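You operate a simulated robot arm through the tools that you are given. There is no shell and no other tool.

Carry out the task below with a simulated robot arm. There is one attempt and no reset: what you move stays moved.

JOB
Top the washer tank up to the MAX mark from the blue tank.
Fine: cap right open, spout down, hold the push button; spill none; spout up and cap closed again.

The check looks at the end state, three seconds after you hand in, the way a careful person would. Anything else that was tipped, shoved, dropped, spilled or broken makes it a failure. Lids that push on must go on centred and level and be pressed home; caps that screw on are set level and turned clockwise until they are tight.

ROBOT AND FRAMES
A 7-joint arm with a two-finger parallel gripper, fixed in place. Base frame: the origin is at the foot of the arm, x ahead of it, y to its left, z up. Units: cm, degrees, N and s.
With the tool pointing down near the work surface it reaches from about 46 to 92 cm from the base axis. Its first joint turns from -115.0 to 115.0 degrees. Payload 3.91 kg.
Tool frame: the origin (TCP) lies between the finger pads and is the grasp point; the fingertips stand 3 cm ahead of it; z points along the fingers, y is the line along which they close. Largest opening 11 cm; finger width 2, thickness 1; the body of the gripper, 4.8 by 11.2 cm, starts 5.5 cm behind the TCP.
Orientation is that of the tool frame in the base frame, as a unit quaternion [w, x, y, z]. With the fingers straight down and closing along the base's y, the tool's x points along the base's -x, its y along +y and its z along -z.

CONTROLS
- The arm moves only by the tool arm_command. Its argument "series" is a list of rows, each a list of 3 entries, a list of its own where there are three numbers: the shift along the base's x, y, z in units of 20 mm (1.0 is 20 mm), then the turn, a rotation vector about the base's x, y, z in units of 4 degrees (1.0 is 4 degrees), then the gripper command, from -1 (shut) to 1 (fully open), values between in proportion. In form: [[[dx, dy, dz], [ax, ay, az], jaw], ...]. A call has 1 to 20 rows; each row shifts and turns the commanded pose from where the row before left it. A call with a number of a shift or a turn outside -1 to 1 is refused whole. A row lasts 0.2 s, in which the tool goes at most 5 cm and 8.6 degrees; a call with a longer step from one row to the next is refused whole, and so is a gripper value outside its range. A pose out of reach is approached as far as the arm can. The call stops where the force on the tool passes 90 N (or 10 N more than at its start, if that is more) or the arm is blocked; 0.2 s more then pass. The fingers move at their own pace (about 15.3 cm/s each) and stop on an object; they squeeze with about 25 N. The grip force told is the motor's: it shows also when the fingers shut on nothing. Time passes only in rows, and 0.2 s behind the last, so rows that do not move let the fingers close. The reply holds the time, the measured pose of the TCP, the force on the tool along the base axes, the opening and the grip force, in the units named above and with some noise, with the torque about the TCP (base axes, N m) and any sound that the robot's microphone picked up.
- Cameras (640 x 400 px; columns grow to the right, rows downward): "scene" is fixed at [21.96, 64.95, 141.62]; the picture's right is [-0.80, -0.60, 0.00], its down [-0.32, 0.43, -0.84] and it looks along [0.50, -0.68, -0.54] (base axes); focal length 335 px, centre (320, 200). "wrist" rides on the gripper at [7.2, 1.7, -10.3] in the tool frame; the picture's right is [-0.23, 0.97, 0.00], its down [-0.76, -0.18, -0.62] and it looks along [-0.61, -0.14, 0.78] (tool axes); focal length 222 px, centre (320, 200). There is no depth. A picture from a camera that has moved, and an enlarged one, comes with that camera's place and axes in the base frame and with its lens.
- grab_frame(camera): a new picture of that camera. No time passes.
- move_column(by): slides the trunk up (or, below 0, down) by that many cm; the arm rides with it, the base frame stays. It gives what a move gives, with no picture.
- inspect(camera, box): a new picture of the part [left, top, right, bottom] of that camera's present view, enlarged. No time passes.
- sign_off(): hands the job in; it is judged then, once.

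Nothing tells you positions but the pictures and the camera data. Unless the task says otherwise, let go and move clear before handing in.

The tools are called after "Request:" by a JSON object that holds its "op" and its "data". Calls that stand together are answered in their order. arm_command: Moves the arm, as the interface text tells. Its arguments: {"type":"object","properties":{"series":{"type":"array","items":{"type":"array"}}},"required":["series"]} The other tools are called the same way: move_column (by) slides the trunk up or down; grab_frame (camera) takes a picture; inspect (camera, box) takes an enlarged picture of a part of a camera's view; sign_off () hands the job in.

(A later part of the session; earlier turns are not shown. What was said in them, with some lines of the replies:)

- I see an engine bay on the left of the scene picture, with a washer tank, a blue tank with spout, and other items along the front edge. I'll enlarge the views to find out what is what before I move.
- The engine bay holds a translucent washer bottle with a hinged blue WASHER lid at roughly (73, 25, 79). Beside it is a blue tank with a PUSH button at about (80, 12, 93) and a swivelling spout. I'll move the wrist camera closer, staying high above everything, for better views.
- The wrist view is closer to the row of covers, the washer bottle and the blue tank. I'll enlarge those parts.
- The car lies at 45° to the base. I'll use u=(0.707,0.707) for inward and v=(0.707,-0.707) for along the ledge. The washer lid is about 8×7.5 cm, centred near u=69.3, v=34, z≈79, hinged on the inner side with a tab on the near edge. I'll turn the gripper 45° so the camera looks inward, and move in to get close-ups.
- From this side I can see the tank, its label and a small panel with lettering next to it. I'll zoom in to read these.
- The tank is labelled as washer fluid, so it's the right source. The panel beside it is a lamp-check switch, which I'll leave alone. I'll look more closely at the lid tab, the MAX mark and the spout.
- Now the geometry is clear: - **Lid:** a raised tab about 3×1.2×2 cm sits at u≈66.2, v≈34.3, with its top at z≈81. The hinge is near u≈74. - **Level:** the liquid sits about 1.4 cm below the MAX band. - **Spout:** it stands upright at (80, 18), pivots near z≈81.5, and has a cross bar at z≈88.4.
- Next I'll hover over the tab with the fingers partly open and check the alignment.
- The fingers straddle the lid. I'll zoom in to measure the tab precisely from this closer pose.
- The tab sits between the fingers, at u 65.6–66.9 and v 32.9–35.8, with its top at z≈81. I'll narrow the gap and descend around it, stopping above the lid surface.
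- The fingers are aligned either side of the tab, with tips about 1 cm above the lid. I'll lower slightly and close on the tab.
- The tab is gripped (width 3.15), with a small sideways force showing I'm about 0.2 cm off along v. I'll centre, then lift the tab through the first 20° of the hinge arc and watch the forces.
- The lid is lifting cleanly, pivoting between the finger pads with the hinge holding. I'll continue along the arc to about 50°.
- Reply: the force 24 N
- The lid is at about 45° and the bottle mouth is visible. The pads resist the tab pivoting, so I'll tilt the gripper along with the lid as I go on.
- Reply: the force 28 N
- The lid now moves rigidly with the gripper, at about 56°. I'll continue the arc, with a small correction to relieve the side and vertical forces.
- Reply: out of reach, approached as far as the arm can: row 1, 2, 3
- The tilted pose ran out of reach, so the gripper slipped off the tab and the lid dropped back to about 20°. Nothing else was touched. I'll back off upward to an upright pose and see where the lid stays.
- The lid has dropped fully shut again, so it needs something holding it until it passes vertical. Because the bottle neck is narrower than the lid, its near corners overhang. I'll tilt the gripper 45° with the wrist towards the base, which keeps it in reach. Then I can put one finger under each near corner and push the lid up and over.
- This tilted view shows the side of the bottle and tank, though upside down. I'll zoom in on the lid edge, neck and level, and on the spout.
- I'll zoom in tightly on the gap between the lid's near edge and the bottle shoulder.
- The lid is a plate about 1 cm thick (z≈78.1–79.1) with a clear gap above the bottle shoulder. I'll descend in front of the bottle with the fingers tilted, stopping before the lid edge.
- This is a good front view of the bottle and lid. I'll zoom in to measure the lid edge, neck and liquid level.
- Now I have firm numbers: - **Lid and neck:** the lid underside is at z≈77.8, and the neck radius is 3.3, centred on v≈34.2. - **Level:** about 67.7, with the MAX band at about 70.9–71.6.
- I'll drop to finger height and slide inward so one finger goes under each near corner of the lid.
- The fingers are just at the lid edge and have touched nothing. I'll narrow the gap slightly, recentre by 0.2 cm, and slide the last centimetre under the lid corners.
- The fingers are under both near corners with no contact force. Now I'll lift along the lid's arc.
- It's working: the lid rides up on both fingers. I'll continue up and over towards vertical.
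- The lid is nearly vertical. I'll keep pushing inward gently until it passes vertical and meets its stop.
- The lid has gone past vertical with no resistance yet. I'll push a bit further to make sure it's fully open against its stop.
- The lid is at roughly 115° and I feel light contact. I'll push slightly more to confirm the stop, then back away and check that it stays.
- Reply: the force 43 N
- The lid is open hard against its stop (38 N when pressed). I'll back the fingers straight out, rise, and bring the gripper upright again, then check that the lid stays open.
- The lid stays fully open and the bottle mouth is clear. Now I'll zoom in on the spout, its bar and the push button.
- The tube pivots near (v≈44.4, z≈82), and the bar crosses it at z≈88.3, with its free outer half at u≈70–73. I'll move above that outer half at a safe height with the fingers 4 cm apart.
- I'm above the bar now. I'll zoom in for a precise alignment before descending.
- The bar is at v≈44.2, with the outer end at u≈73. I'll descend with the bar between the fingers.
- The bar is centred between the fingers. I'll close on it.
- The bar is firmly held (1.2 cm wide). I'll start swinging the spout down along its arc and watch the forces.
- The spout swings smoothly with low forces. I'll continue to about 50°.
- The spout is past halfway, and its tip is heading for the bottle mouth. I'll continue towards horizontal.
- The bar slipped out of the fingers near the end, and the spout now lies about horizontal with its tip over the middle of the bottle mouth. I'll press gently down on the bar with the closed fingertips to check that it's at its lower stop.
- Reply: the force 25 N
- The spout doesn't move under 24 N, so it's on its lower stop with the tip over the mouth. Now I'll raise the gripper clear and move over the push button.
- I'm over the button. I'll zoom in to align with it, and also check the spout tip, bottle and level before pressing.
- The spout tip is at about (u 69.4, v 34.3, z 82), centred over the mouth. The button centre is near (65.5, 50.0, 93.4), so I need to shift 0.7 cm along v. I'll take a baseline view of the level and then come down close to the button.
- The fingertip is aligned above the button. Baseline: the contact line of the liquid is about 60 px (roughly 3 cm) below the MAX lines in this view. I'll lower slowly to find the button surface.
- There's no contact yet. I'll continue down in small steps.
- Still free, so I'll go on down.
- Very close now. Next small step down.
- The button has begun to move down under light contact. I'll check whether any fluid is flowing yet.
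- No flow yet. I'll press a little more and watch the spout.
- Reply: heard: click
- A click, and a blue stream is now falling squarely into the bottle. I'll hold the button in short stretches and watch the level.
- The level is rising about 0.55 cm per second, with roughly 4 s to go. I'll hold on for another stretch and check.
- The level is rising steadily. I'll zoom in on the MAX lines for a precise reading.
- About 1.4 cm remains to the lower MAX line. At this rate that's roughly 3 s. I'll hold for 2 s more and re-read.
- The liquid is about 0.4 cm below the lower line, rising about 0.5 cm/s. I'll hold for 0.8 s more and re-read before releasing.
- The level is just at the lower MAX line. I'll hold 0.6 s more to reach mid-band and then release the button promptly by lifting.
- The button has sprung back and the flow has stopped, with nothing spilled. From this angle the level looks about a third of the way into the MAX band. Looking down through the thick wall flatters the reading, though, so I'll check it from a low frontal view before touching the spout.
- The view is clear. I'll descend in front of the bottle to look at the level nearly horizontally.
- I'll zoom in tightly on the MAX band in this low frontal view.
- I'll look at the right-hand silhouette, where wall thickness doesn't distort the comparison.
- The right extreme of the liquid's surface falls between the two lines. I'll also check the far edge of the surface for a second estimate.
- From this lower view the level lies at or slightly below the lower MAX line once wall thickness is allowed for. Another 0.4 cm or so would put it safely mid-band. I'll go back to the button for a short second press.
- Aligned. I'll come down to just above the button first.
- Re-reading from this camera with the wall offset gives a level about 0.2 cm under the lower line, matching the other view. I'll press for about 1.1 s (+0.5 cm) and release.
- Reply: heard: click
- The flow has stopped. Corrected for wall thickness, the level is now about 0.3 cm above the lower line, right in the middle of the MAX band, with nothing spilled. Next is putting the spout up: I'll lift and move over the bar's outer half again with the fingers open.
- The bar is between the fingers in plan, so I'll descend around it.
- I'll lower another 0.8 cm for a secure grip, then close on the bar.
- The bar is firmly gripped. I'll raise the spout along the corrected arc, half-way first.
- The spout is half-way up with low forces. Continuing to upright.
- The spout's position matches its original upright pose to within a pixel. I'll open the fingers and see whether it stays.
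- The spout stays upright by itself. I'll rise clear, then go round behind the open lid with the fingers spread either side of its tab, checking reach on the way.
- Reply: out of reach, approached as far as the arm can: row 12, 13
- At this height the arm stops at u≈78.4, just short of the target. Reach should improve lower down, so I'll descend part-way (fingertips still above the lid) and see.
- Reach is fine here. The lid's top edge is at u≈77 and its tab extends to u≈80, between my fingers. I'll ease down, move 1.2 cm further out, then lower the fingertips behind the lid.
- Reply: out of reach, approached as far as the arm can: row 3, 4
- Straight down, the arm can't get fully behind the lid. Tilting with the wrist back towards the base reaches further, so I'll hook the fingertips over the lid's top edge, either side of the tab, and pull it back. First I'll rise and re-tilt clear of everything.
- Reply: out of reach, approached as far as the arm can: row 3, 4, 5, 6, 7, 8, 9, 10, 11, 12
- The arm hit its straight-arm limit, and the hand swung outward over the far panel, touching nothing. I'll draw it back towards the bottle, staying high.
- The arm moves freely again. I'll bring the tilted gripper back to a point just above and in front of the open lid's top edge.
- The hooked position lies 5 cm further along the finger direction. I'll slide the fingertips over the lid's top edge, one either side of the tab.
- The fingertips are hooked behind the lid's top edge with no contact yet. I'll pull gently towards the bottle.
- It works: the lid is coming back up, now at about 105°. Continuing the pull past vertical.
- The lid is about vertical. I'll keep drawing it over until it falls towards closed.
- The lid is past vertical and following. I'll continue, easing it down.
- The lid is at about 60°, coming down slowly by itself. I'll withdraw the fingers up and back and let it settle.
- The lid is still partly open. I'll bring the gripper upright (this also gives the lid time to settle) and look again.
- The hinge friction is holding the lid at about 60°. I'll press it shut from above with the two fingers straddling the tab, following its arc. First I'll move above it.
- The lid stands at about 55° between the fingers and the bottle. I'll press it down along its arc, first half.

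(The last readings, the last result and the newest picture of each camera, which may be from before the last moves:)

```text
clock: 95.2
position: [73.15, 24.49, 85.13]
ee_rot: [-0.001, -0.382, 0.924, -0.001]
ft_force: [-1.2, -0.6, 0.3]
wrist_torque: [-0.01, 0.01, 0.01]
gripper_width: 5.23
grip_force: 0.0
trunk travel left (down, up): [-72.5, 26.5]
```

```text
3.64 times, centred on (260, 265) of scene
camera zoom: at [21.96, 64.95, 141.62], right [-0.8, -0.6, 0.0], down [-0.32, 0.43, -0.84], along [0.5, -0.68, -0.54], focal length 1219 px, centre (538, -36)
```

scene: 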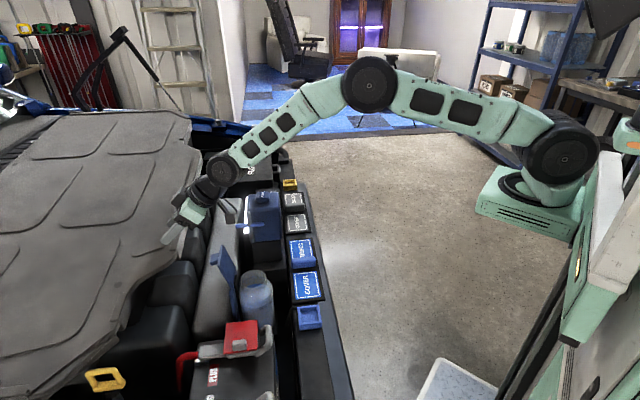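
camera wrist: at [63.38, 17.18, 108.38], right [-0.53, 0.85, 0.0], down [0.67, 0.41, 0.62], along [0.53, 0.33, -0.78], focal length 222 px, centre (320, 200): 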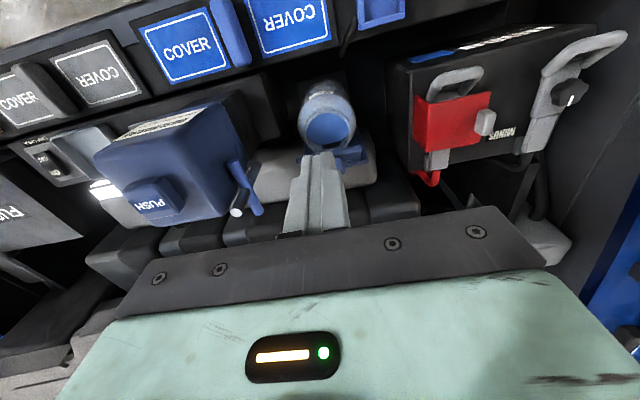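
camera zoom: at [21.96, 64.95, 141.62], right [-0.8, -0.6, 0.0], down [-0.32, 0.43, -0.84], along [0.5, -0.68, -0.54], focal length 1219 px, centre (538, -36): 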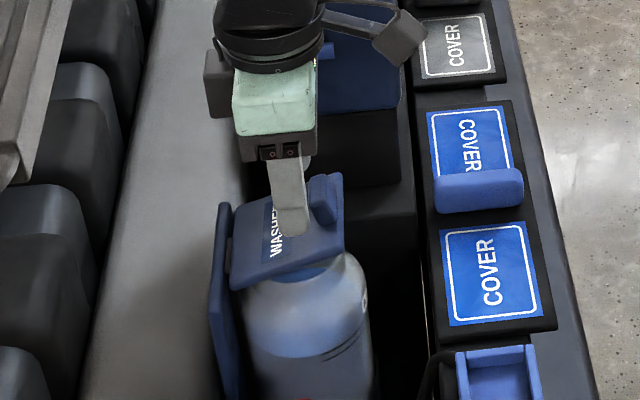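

The lid is down to about 25°. Continuing to fully closed.

Request:
{"op": "arm_command", "data": {"series": [[[-0.177, -0.177, -0.425], [0, 0, 0], -0.05], [[-0.117, -0.117, -0.395], [0, 0, 0], -0.05], [[-0.095, -0.095, -0.45], [0, 0, 0], -0.05], [[-0.035, -0.035, -0.3], [0, 0, 0], -0.05]]}}

Request:
{"op": "inspect", "data": {"camera": "wrist", "box": [220, 40, 440, 240]}}

Request:
{"op": "inspect", "data": {"camera": "scene", "box": [225, 235, 295, 315]}}

```text
clock: 96.2
position: [72.28, 23.56, 81.86]
ee_rot: [0.0, -0.383, 0.924, -0.001]
ft_force: [-0.3, -0.8, 0.2]
wrist_torque: [-0.03, -0.02, -0.01]
gripper_width: 5.21
grip_force: 0.1
trunk travel left (down, up): [-72.5, 26.5]
```

```text
2.00 times, centred on (330, 140) of wrist
camera zoom: at [65.92, 19.65, 92.37], right [-0.53, 0.85, 0.0], down [0.66, 0.41, 0.62], along [0.53, 0.33, -0.78], focal length 444 px, centre (300, 320)
```

zoom: 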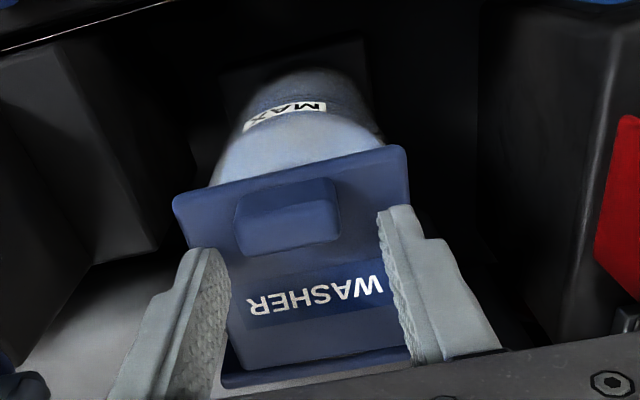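

```text
5.00 times, centred on (260, 275) of scene
camera zoom: at [21.96, 64.95, 141.62], right [-0.8, -0.6, 0.0], down [-0.32, 0.43, -0.84], along [0.5, -0.68, -0.54], focal length 1676 px, centre (620, -175)
```

zoom: 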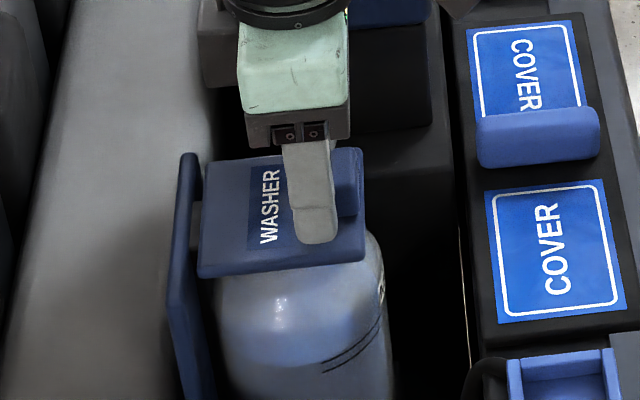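

The lid looks closed. I'll press down in small steps to make sure it's home.

Request:
{"op": "arm_command", "data": {"series": [[[0, 0, -0.1], [0, 0, 0], -0.05], [[0, 0, -0.1], [0, 0, 0], -0.05]]}}

Request:
{"op": "inspect", "data": {"camera": "scene", "box": [225, 235, 295, 315]}}

```text
clock: 96.8
position: [72.08, 23.56, 81.62]
ee_rot: [0.0, -0.383, 0.924, 0.0]
ft_force: [-0.5, 0.1, 0.0]
wrist_torque: [0.01, -0.03, 0.01]
gripper_width: 5.21
grip_force: 0.1
trunk travel left (down, up): [-72.5, 26.5]
```

```text
5.00 times, centred on (260, 275) of scene
camera zoom: at [21.96, 64.95, 141.62], right [-0.8, -0.6, 0.0], down [-0.32, 0.43, -0.84], along [0.5, -0.68, -0.54], focal length 1676 px, centre (620, -175)
```

zoom: 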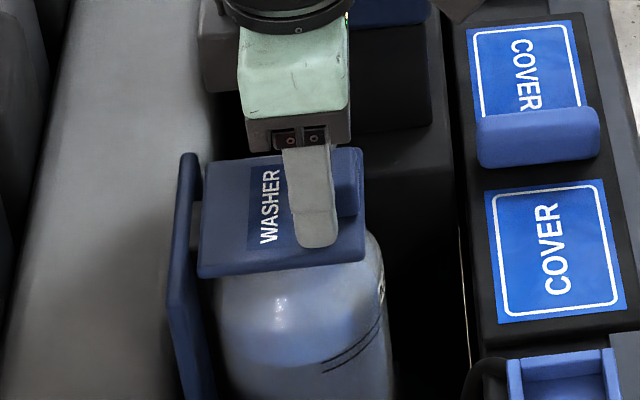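

There's no contact yet and the lid hasn't moved, so it's probably already shut. I'll keep lowering to press on it.

Request:
{"op": "arm_command", "data": {"series": [[[0, 0, -0.1], [0, 0, 0], -0.05], [[0, 0, -0.1], [0, 0, 0], -0.05]]}}

```text
clock: 97.4
position: [72.2, 23.52, 81.31]
ee_rot: [0.0, -0.383, 0.924, 0.0]
ft_force: [-1.1, -1.7, 2.8]
wrist_torque: [0.0, 0.05, 0.0]
gripper_width: 5.23
grip_force: 0.0
trunk travel left (down, up): [-72.5, 26.5]
```

Request:
{"op": "arm_command", "data": {"series": [[[0, 0, -0.1], [0, 0, 0], -0.05], [[0, 0, -0.1], [0, 0, 0], -0.05], [[0, 0, -0.05], [0, 0, 0], -0.05]]}}

Request:
{"op": "inspect", "data": {"camera": "scene", "box": [225, 235, 295, 315]}}

Request:
{"op": "inspect", "data": {"camera": "wrist", "box": [220, 40, 440, 240]}}

```text
clock: 98.2
position: [72.35, 23.53, 81.15]
ee_rot: [0.003, -0.382, 0.924, 0.001]
ft_force: [-12.9, -9.3, 44.5]
wrist_torque: [0.18, 0.2, 0.08]
gripper_width: 5.25
grip_force: 0.0
trunk travel left (down, up): [-72.5, 26.5]
```

```text
5.00 times, centred on (260, 275) of scene
camera zoom: at [21.96, 64.95, 141.62], right [-0.8, -0.6, 0.0], down [-0.32, 0.43, -0.84], along [0.5, -0.68, -0.54], focal length 1676 px, centre (620, -175)
```

zoom: 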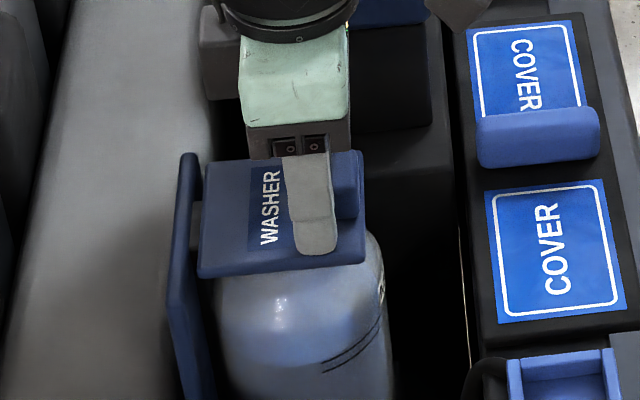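

```text
2.00 times, centred on (330, 140) of wrist
camera zoom: at [65.92, 19.68, 91.57], right [-0.53, 0.85, 0.0], down [0.66, 0.41, 0.63], along [0.53, 0.33, -0.78], focal length 444 px, centre (300, 320)
```

zoom: 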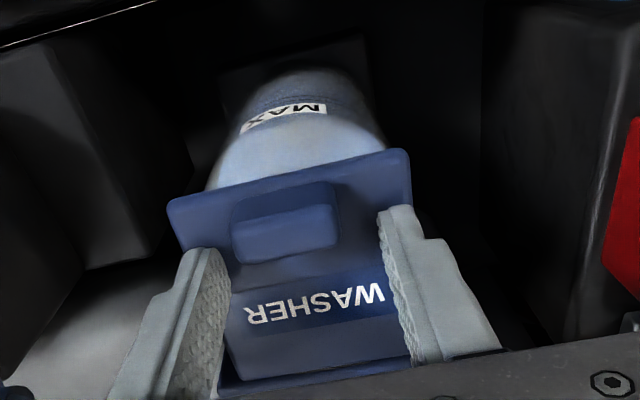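

The lid is pressed home: it resists 45 N without moving, and its corner matches its original closed position. I'll lift off, back away, and check everything.

Request:
{"op": "arm_command", "data": {"series": [[[0, 0, 0.3], [0, 0, 0], -0.05], [[0, 0, 0.6], [0, 0, 0], -0.05], [[0, 0, 0.9], [0, 0, 0], -0.05], [[0, 0, 0.9], [0, 0, 0], -0.05], [[0, 0, 0.9], [0, 0, 0], -0.05], [[0, 0, 0.9], [0, 0, 0], -0.05], [[0, 0, 0.9], [0, 0, 0], -0.05], [[0, 0, 0.9], [0, 0, 0], -0.05], [[0, 0, 0.9], [0, 0, 0], -0.05], [[-0.7, -0.4, 0.5], [0, 0, 0], -0.05], [[-0.7, -0.4, 0.5], [0, 0, 0], -0.05], [[-0.7, -0.4, 0.5], [0, 0, 0], -0.05], [[-0.7, -0.4, 0.5], [0, 0, 0], -0.05], [[-0.7, -0.4, 0], [0, 0, 0], -0.05], [[-0.7, -0.4, 0], [0, 0, 0], -0.05]]}}

Request:
{"op": "grab_frame", "data": {"camera": "scene"}}

Request:
{"op": "inspect", "data": {"camera": "scene", "box": [225, 180, 345, 320]}}

Request:
{"op": "inspect", "data": {"camera": "scene", "box": [232, 258, 282, 318]}}

Request:
{"op": "grab_frame", "data": {"camera": "wrist"}}

```text
clock: 101.4
position: [63.62, 18.64, 99.05]
ee_rot: [0.0, -0.383, 0.924, 0.0]
ft_force: [0.2, -0.2, -0.3]
wrist_torque: [-0.03, 0.02, 0.0]
gripper_width: 5.23
grip_force: 0.0
trunk travel left (down, up): [-72.5, 26.5]
```

```text
taken
```

scene: 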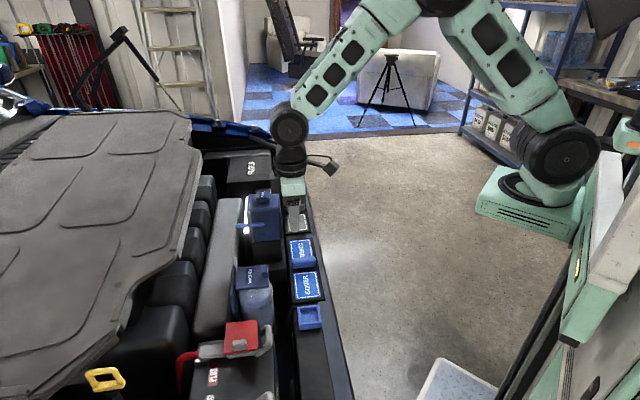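

```text
2.86 times, centred on (285, 250) of scene
camera zoom: at [21.96, 64.95, 141.62], right [-0.8, -0.6, 0.0], down [-0.32, 0.43, -0.84], along [0.5, -0.68, -0.54], focal length 958 px, centre (420, 57)
```

zoom: 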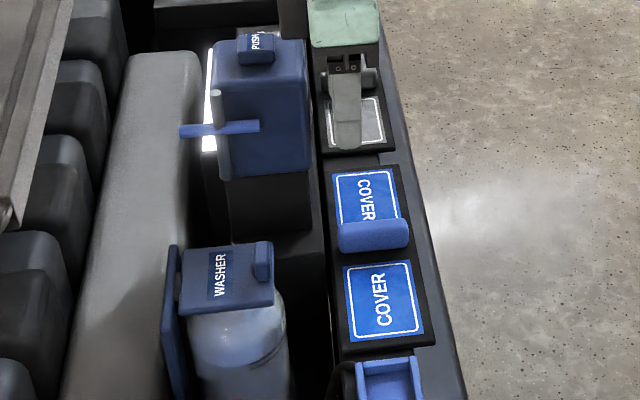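

```text
6.67 times, centred on (257, 288) of scene
camera zoom: at [21.96, 64.95, 141.62], right [-0.8, -0.6, 0.0], down [-0.32, 0.43, -0.84], along [0.5, -0.68, -0.54], focal length 2235 px, centre (740, -387)
```

zoom: 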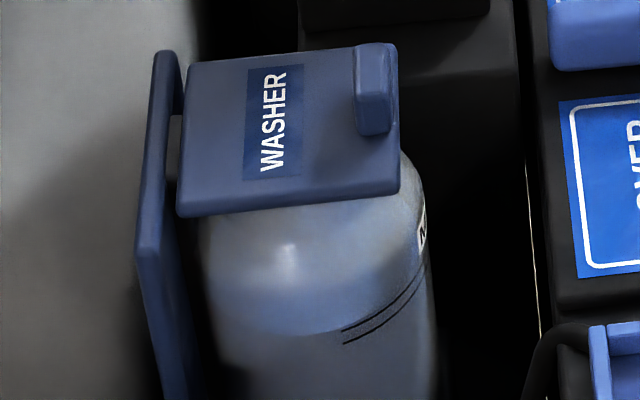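

```text
taken
camera wrist: at [57.41, 14.85, 109.55], right [-0.53, 0.85, 0.0], down [0.66, 0.41, 0.62], along [0.53, 0.33, -0.78], focal length 222 px, centre (320, 200)
```

wrist: 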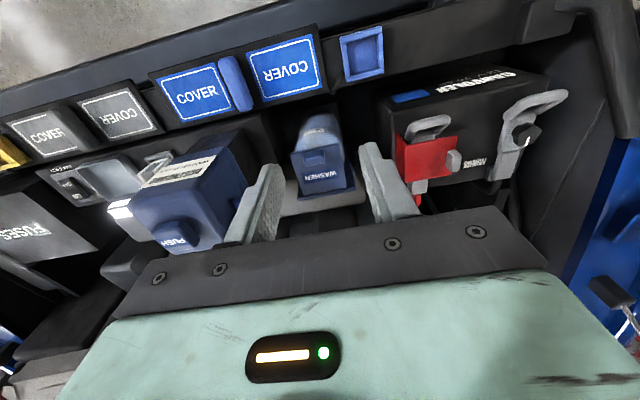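

The lid is shut exactly where it started, the spout is up, and nothing else has been disturbed. As a last check I'll read the level again from the low frontal view.

Request:
{"op": "arm_command", "data": {"series": [[[0.1, -0.1, -0.4], [1, -1, 0], -1], [[0.1, -0.1, -0.4], [1, -1, 0], -1], [[0.1, -0.1, -0.4], [1, -1, 0], -1], [[0.1, -0.1, -0.4], [1, -1, 0], -1], [[0.1, -0.1, -0.4], [1, -1, 0], -1], [[0.1, -0.1, -0.4], [1, -1, 0], -1], [[0.1, -0.1, -0.4], [1, -1, 0], -1], [[0.1, -0.1, -0.4], [1, -1, 0], -1], [[-0.02, -0.02, -0.95], [0, 0, 0], -1], [[-0.02, -0.02, -0.95], [0, 0, 0], -1], [[-0.02, -0.02, -0.95], [0, 0, 0], -1], [[-0.02, -0.02, -0.95], [0, 0, 0], -1], [[-0.02, -0.02, -0.95], [0, 0, 0], -1], [[-0.02, -0.02, -0.95], [0, 0, 0], -1], [[0, 0, -0.9], [0, 0, 0], -1]]}}

Request:
{"op": "inspect", "data": {"camera": "wrist", "box": [270, 90, 370, 190]}}

Request:
{"op": "inspect", "data": {"camera": "wrist", "box": [320, 100, 370, 145]}}

```text
clock: 104.6
position: [65.17, 17.13, 79.52]
ee_rot: [0.356, -0.353, 0.852, 0.148]
ft_force: [-0.1, -0.1, 0.6]
wrist_torque: [0.0, 0.01, 0.02]
gripper_width: 0.0
grip_force: 24.6
trunk travel left (down, up): [-72.5, 26.5]
```

```text
4.00 times, centred on (320, 140) of wrist
camera zoom: at [55.24, 9.48, 81.82], right [-0.58, 0.8, 0.16], down [0.19, -0.06, 0.98], along [0.79, 0.59, -0.12], focal length 888 px, centre (320, 440)
```

zoom: 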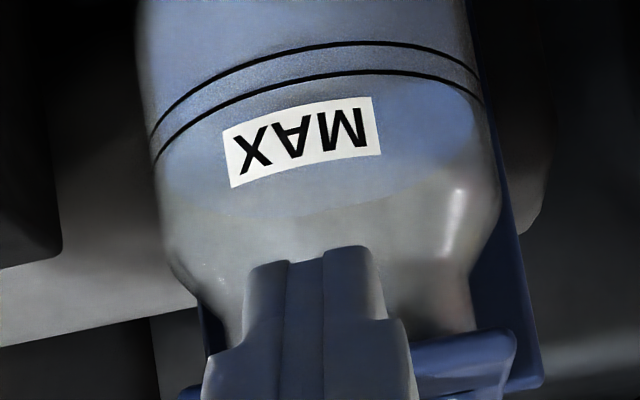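

```text
8.89 times, centred on (345, 122) of wrist
camera zoom: at [55.24, 9.48, 81.82], right [-0.58, 0.8, 0.16], down [0.19, -0.06, 0.98], along [0.79, 0.59, -0.12], focal length 1974 px, centre (98, 889)
```

zoom: 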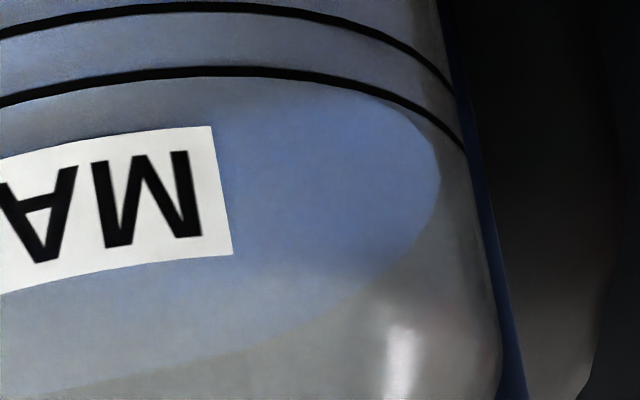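

The level reads about the middle of the band between the two MAX lines, allowing for wall thickness. Now I'll retreat upward and upright, clear of the car, and take a final look.

Request:
{"op": "arm_command", "data": {"series": [[[0, 0, 0.97], [0, 0, 0], -1], [[0, 0, 0.97], [0, 0, 0], -1], [[0, 0, 0.97], [0, 0, 0], -1], [[0, 0, 0.97], [0, 0, 0], -1], [[0, 0, 0.97], [0, 0, 0], -1], [[0, 0, 0.97], [0, 0, 0], -1], [[0, 0, 0.97], [0, 0, 0], -1], [[0, 0, 0.97], [0, 0, 0], -1], [[-0.4, 0, 0.6], [-1, 1, 0], -0.5], [[-0.4, 0, 0.6], [-1, 1, 0], -0.2], [[-0.4, 0, 0.6], [-1, 1, 0], 0], [[-0.4, 0, 0.6], [-1, 1, 0], 0], [[-0.4, 0, 0.6], [-1, 1, 0], 0], [[-0.4, 0, 0.6], [-1, 1, 0], 0], [[-0.4, 0, 0.6], [-1, 1, 0], 0], [[-0.4, 0, 0.6], [-1, 1, 0], 0]]}}

Request:
{"op": "grab_frame", "data": {"camera": "scene"}}

Request:
{"op": "inspect", "data": {"camera": "scene", "box": [210, 170, 330, 330]}}

Request:
{"op": "grab_frame", "data": {"camera": "wrist"}}

```text
clock: 108.0
position: [58.7, 16.91, 104.68]
ee_rot: [-0.001, -0.382, 0.924, 0.001]
ft_force: [-0.5, 0.6, -0.1]
wrist_torque: [0.02, -0.01, -0.02]
gripper_width: 5.48
grip_force: 0.1
trunk travel left (down, up): [-72.5, 26.5]
```

```text
taken
```

scene: 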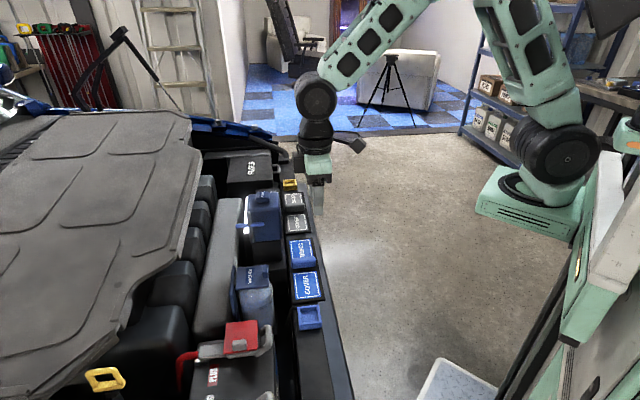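

```text
2.50 times, centred on (270, 250) of scene
camera zoom: at [21.96, 64.95, 141.62], right [-0.8, -0.6, 0.0], down [-0.32, 0.43, -0.84], along [0.5, -0.68, -0.54], focal length 838 px, centre (445, 75)
```

zoom: 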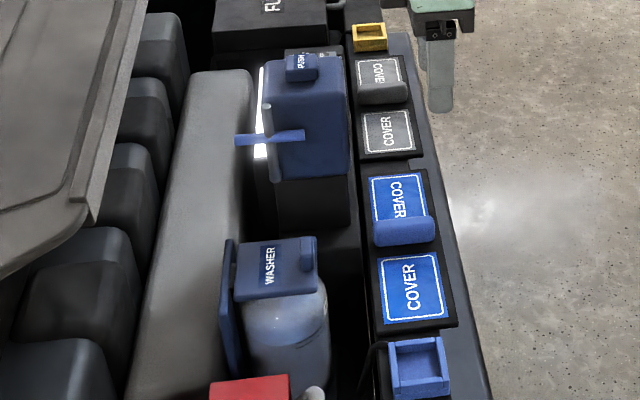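

```text
taken
camera wrist: at [52.45, 13.02, 115.18], right [-0.53, 0.85, 0.0], down [0.67, 0.41, 0.62], along [0.53, 0.33, -0.78], focal length 222 px, centre (320, 200)
```

wrist: 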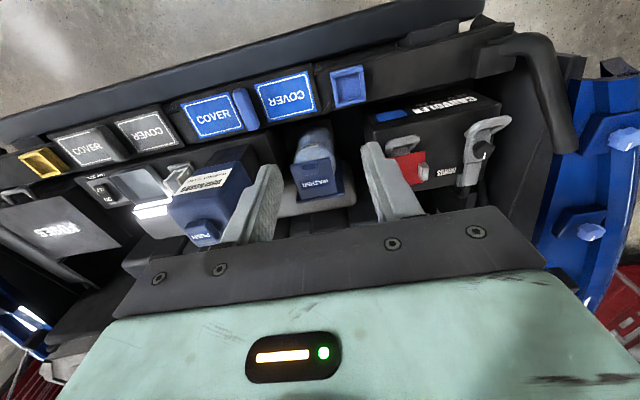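

The washer tank is filled to the MAX band, its lid is closed and pressed home, and the spout is back up. The button is released, nothing is spilled or displaced, and the arm is clear. I'm handing in.

Request:
{"op": "sign_off", "data": {}}

```text
The job is handed in.
```

The washer tank is topped up to MAX from the blue tank, and I've handed the job in. No result has come back yet.

- **Level:** it reads about the middle of the band between the two MAX lines. I filled it in two presses, because a second view showed the first had stopped at about the lower line.
- **Washer cap:** closed and pressed down with about 45 N; it sits where it was at the start.
- **Spout:** back up in its original position, and it stays there on its own. The push button is released.
- **Spills and other objects:** I saw no spills. Nothing else in the bay looks moved, and the arm is clear of the car.

- **Slips along the way:** the gripper slipped off the cap on the first try at opening it, and the cap dropped shut. The spout bar slipped from the fingers near the end of its way down. The arm also ran out of reach a few times, and once the hand swung out over the far panel without touching it. I saw no damage from any of these.
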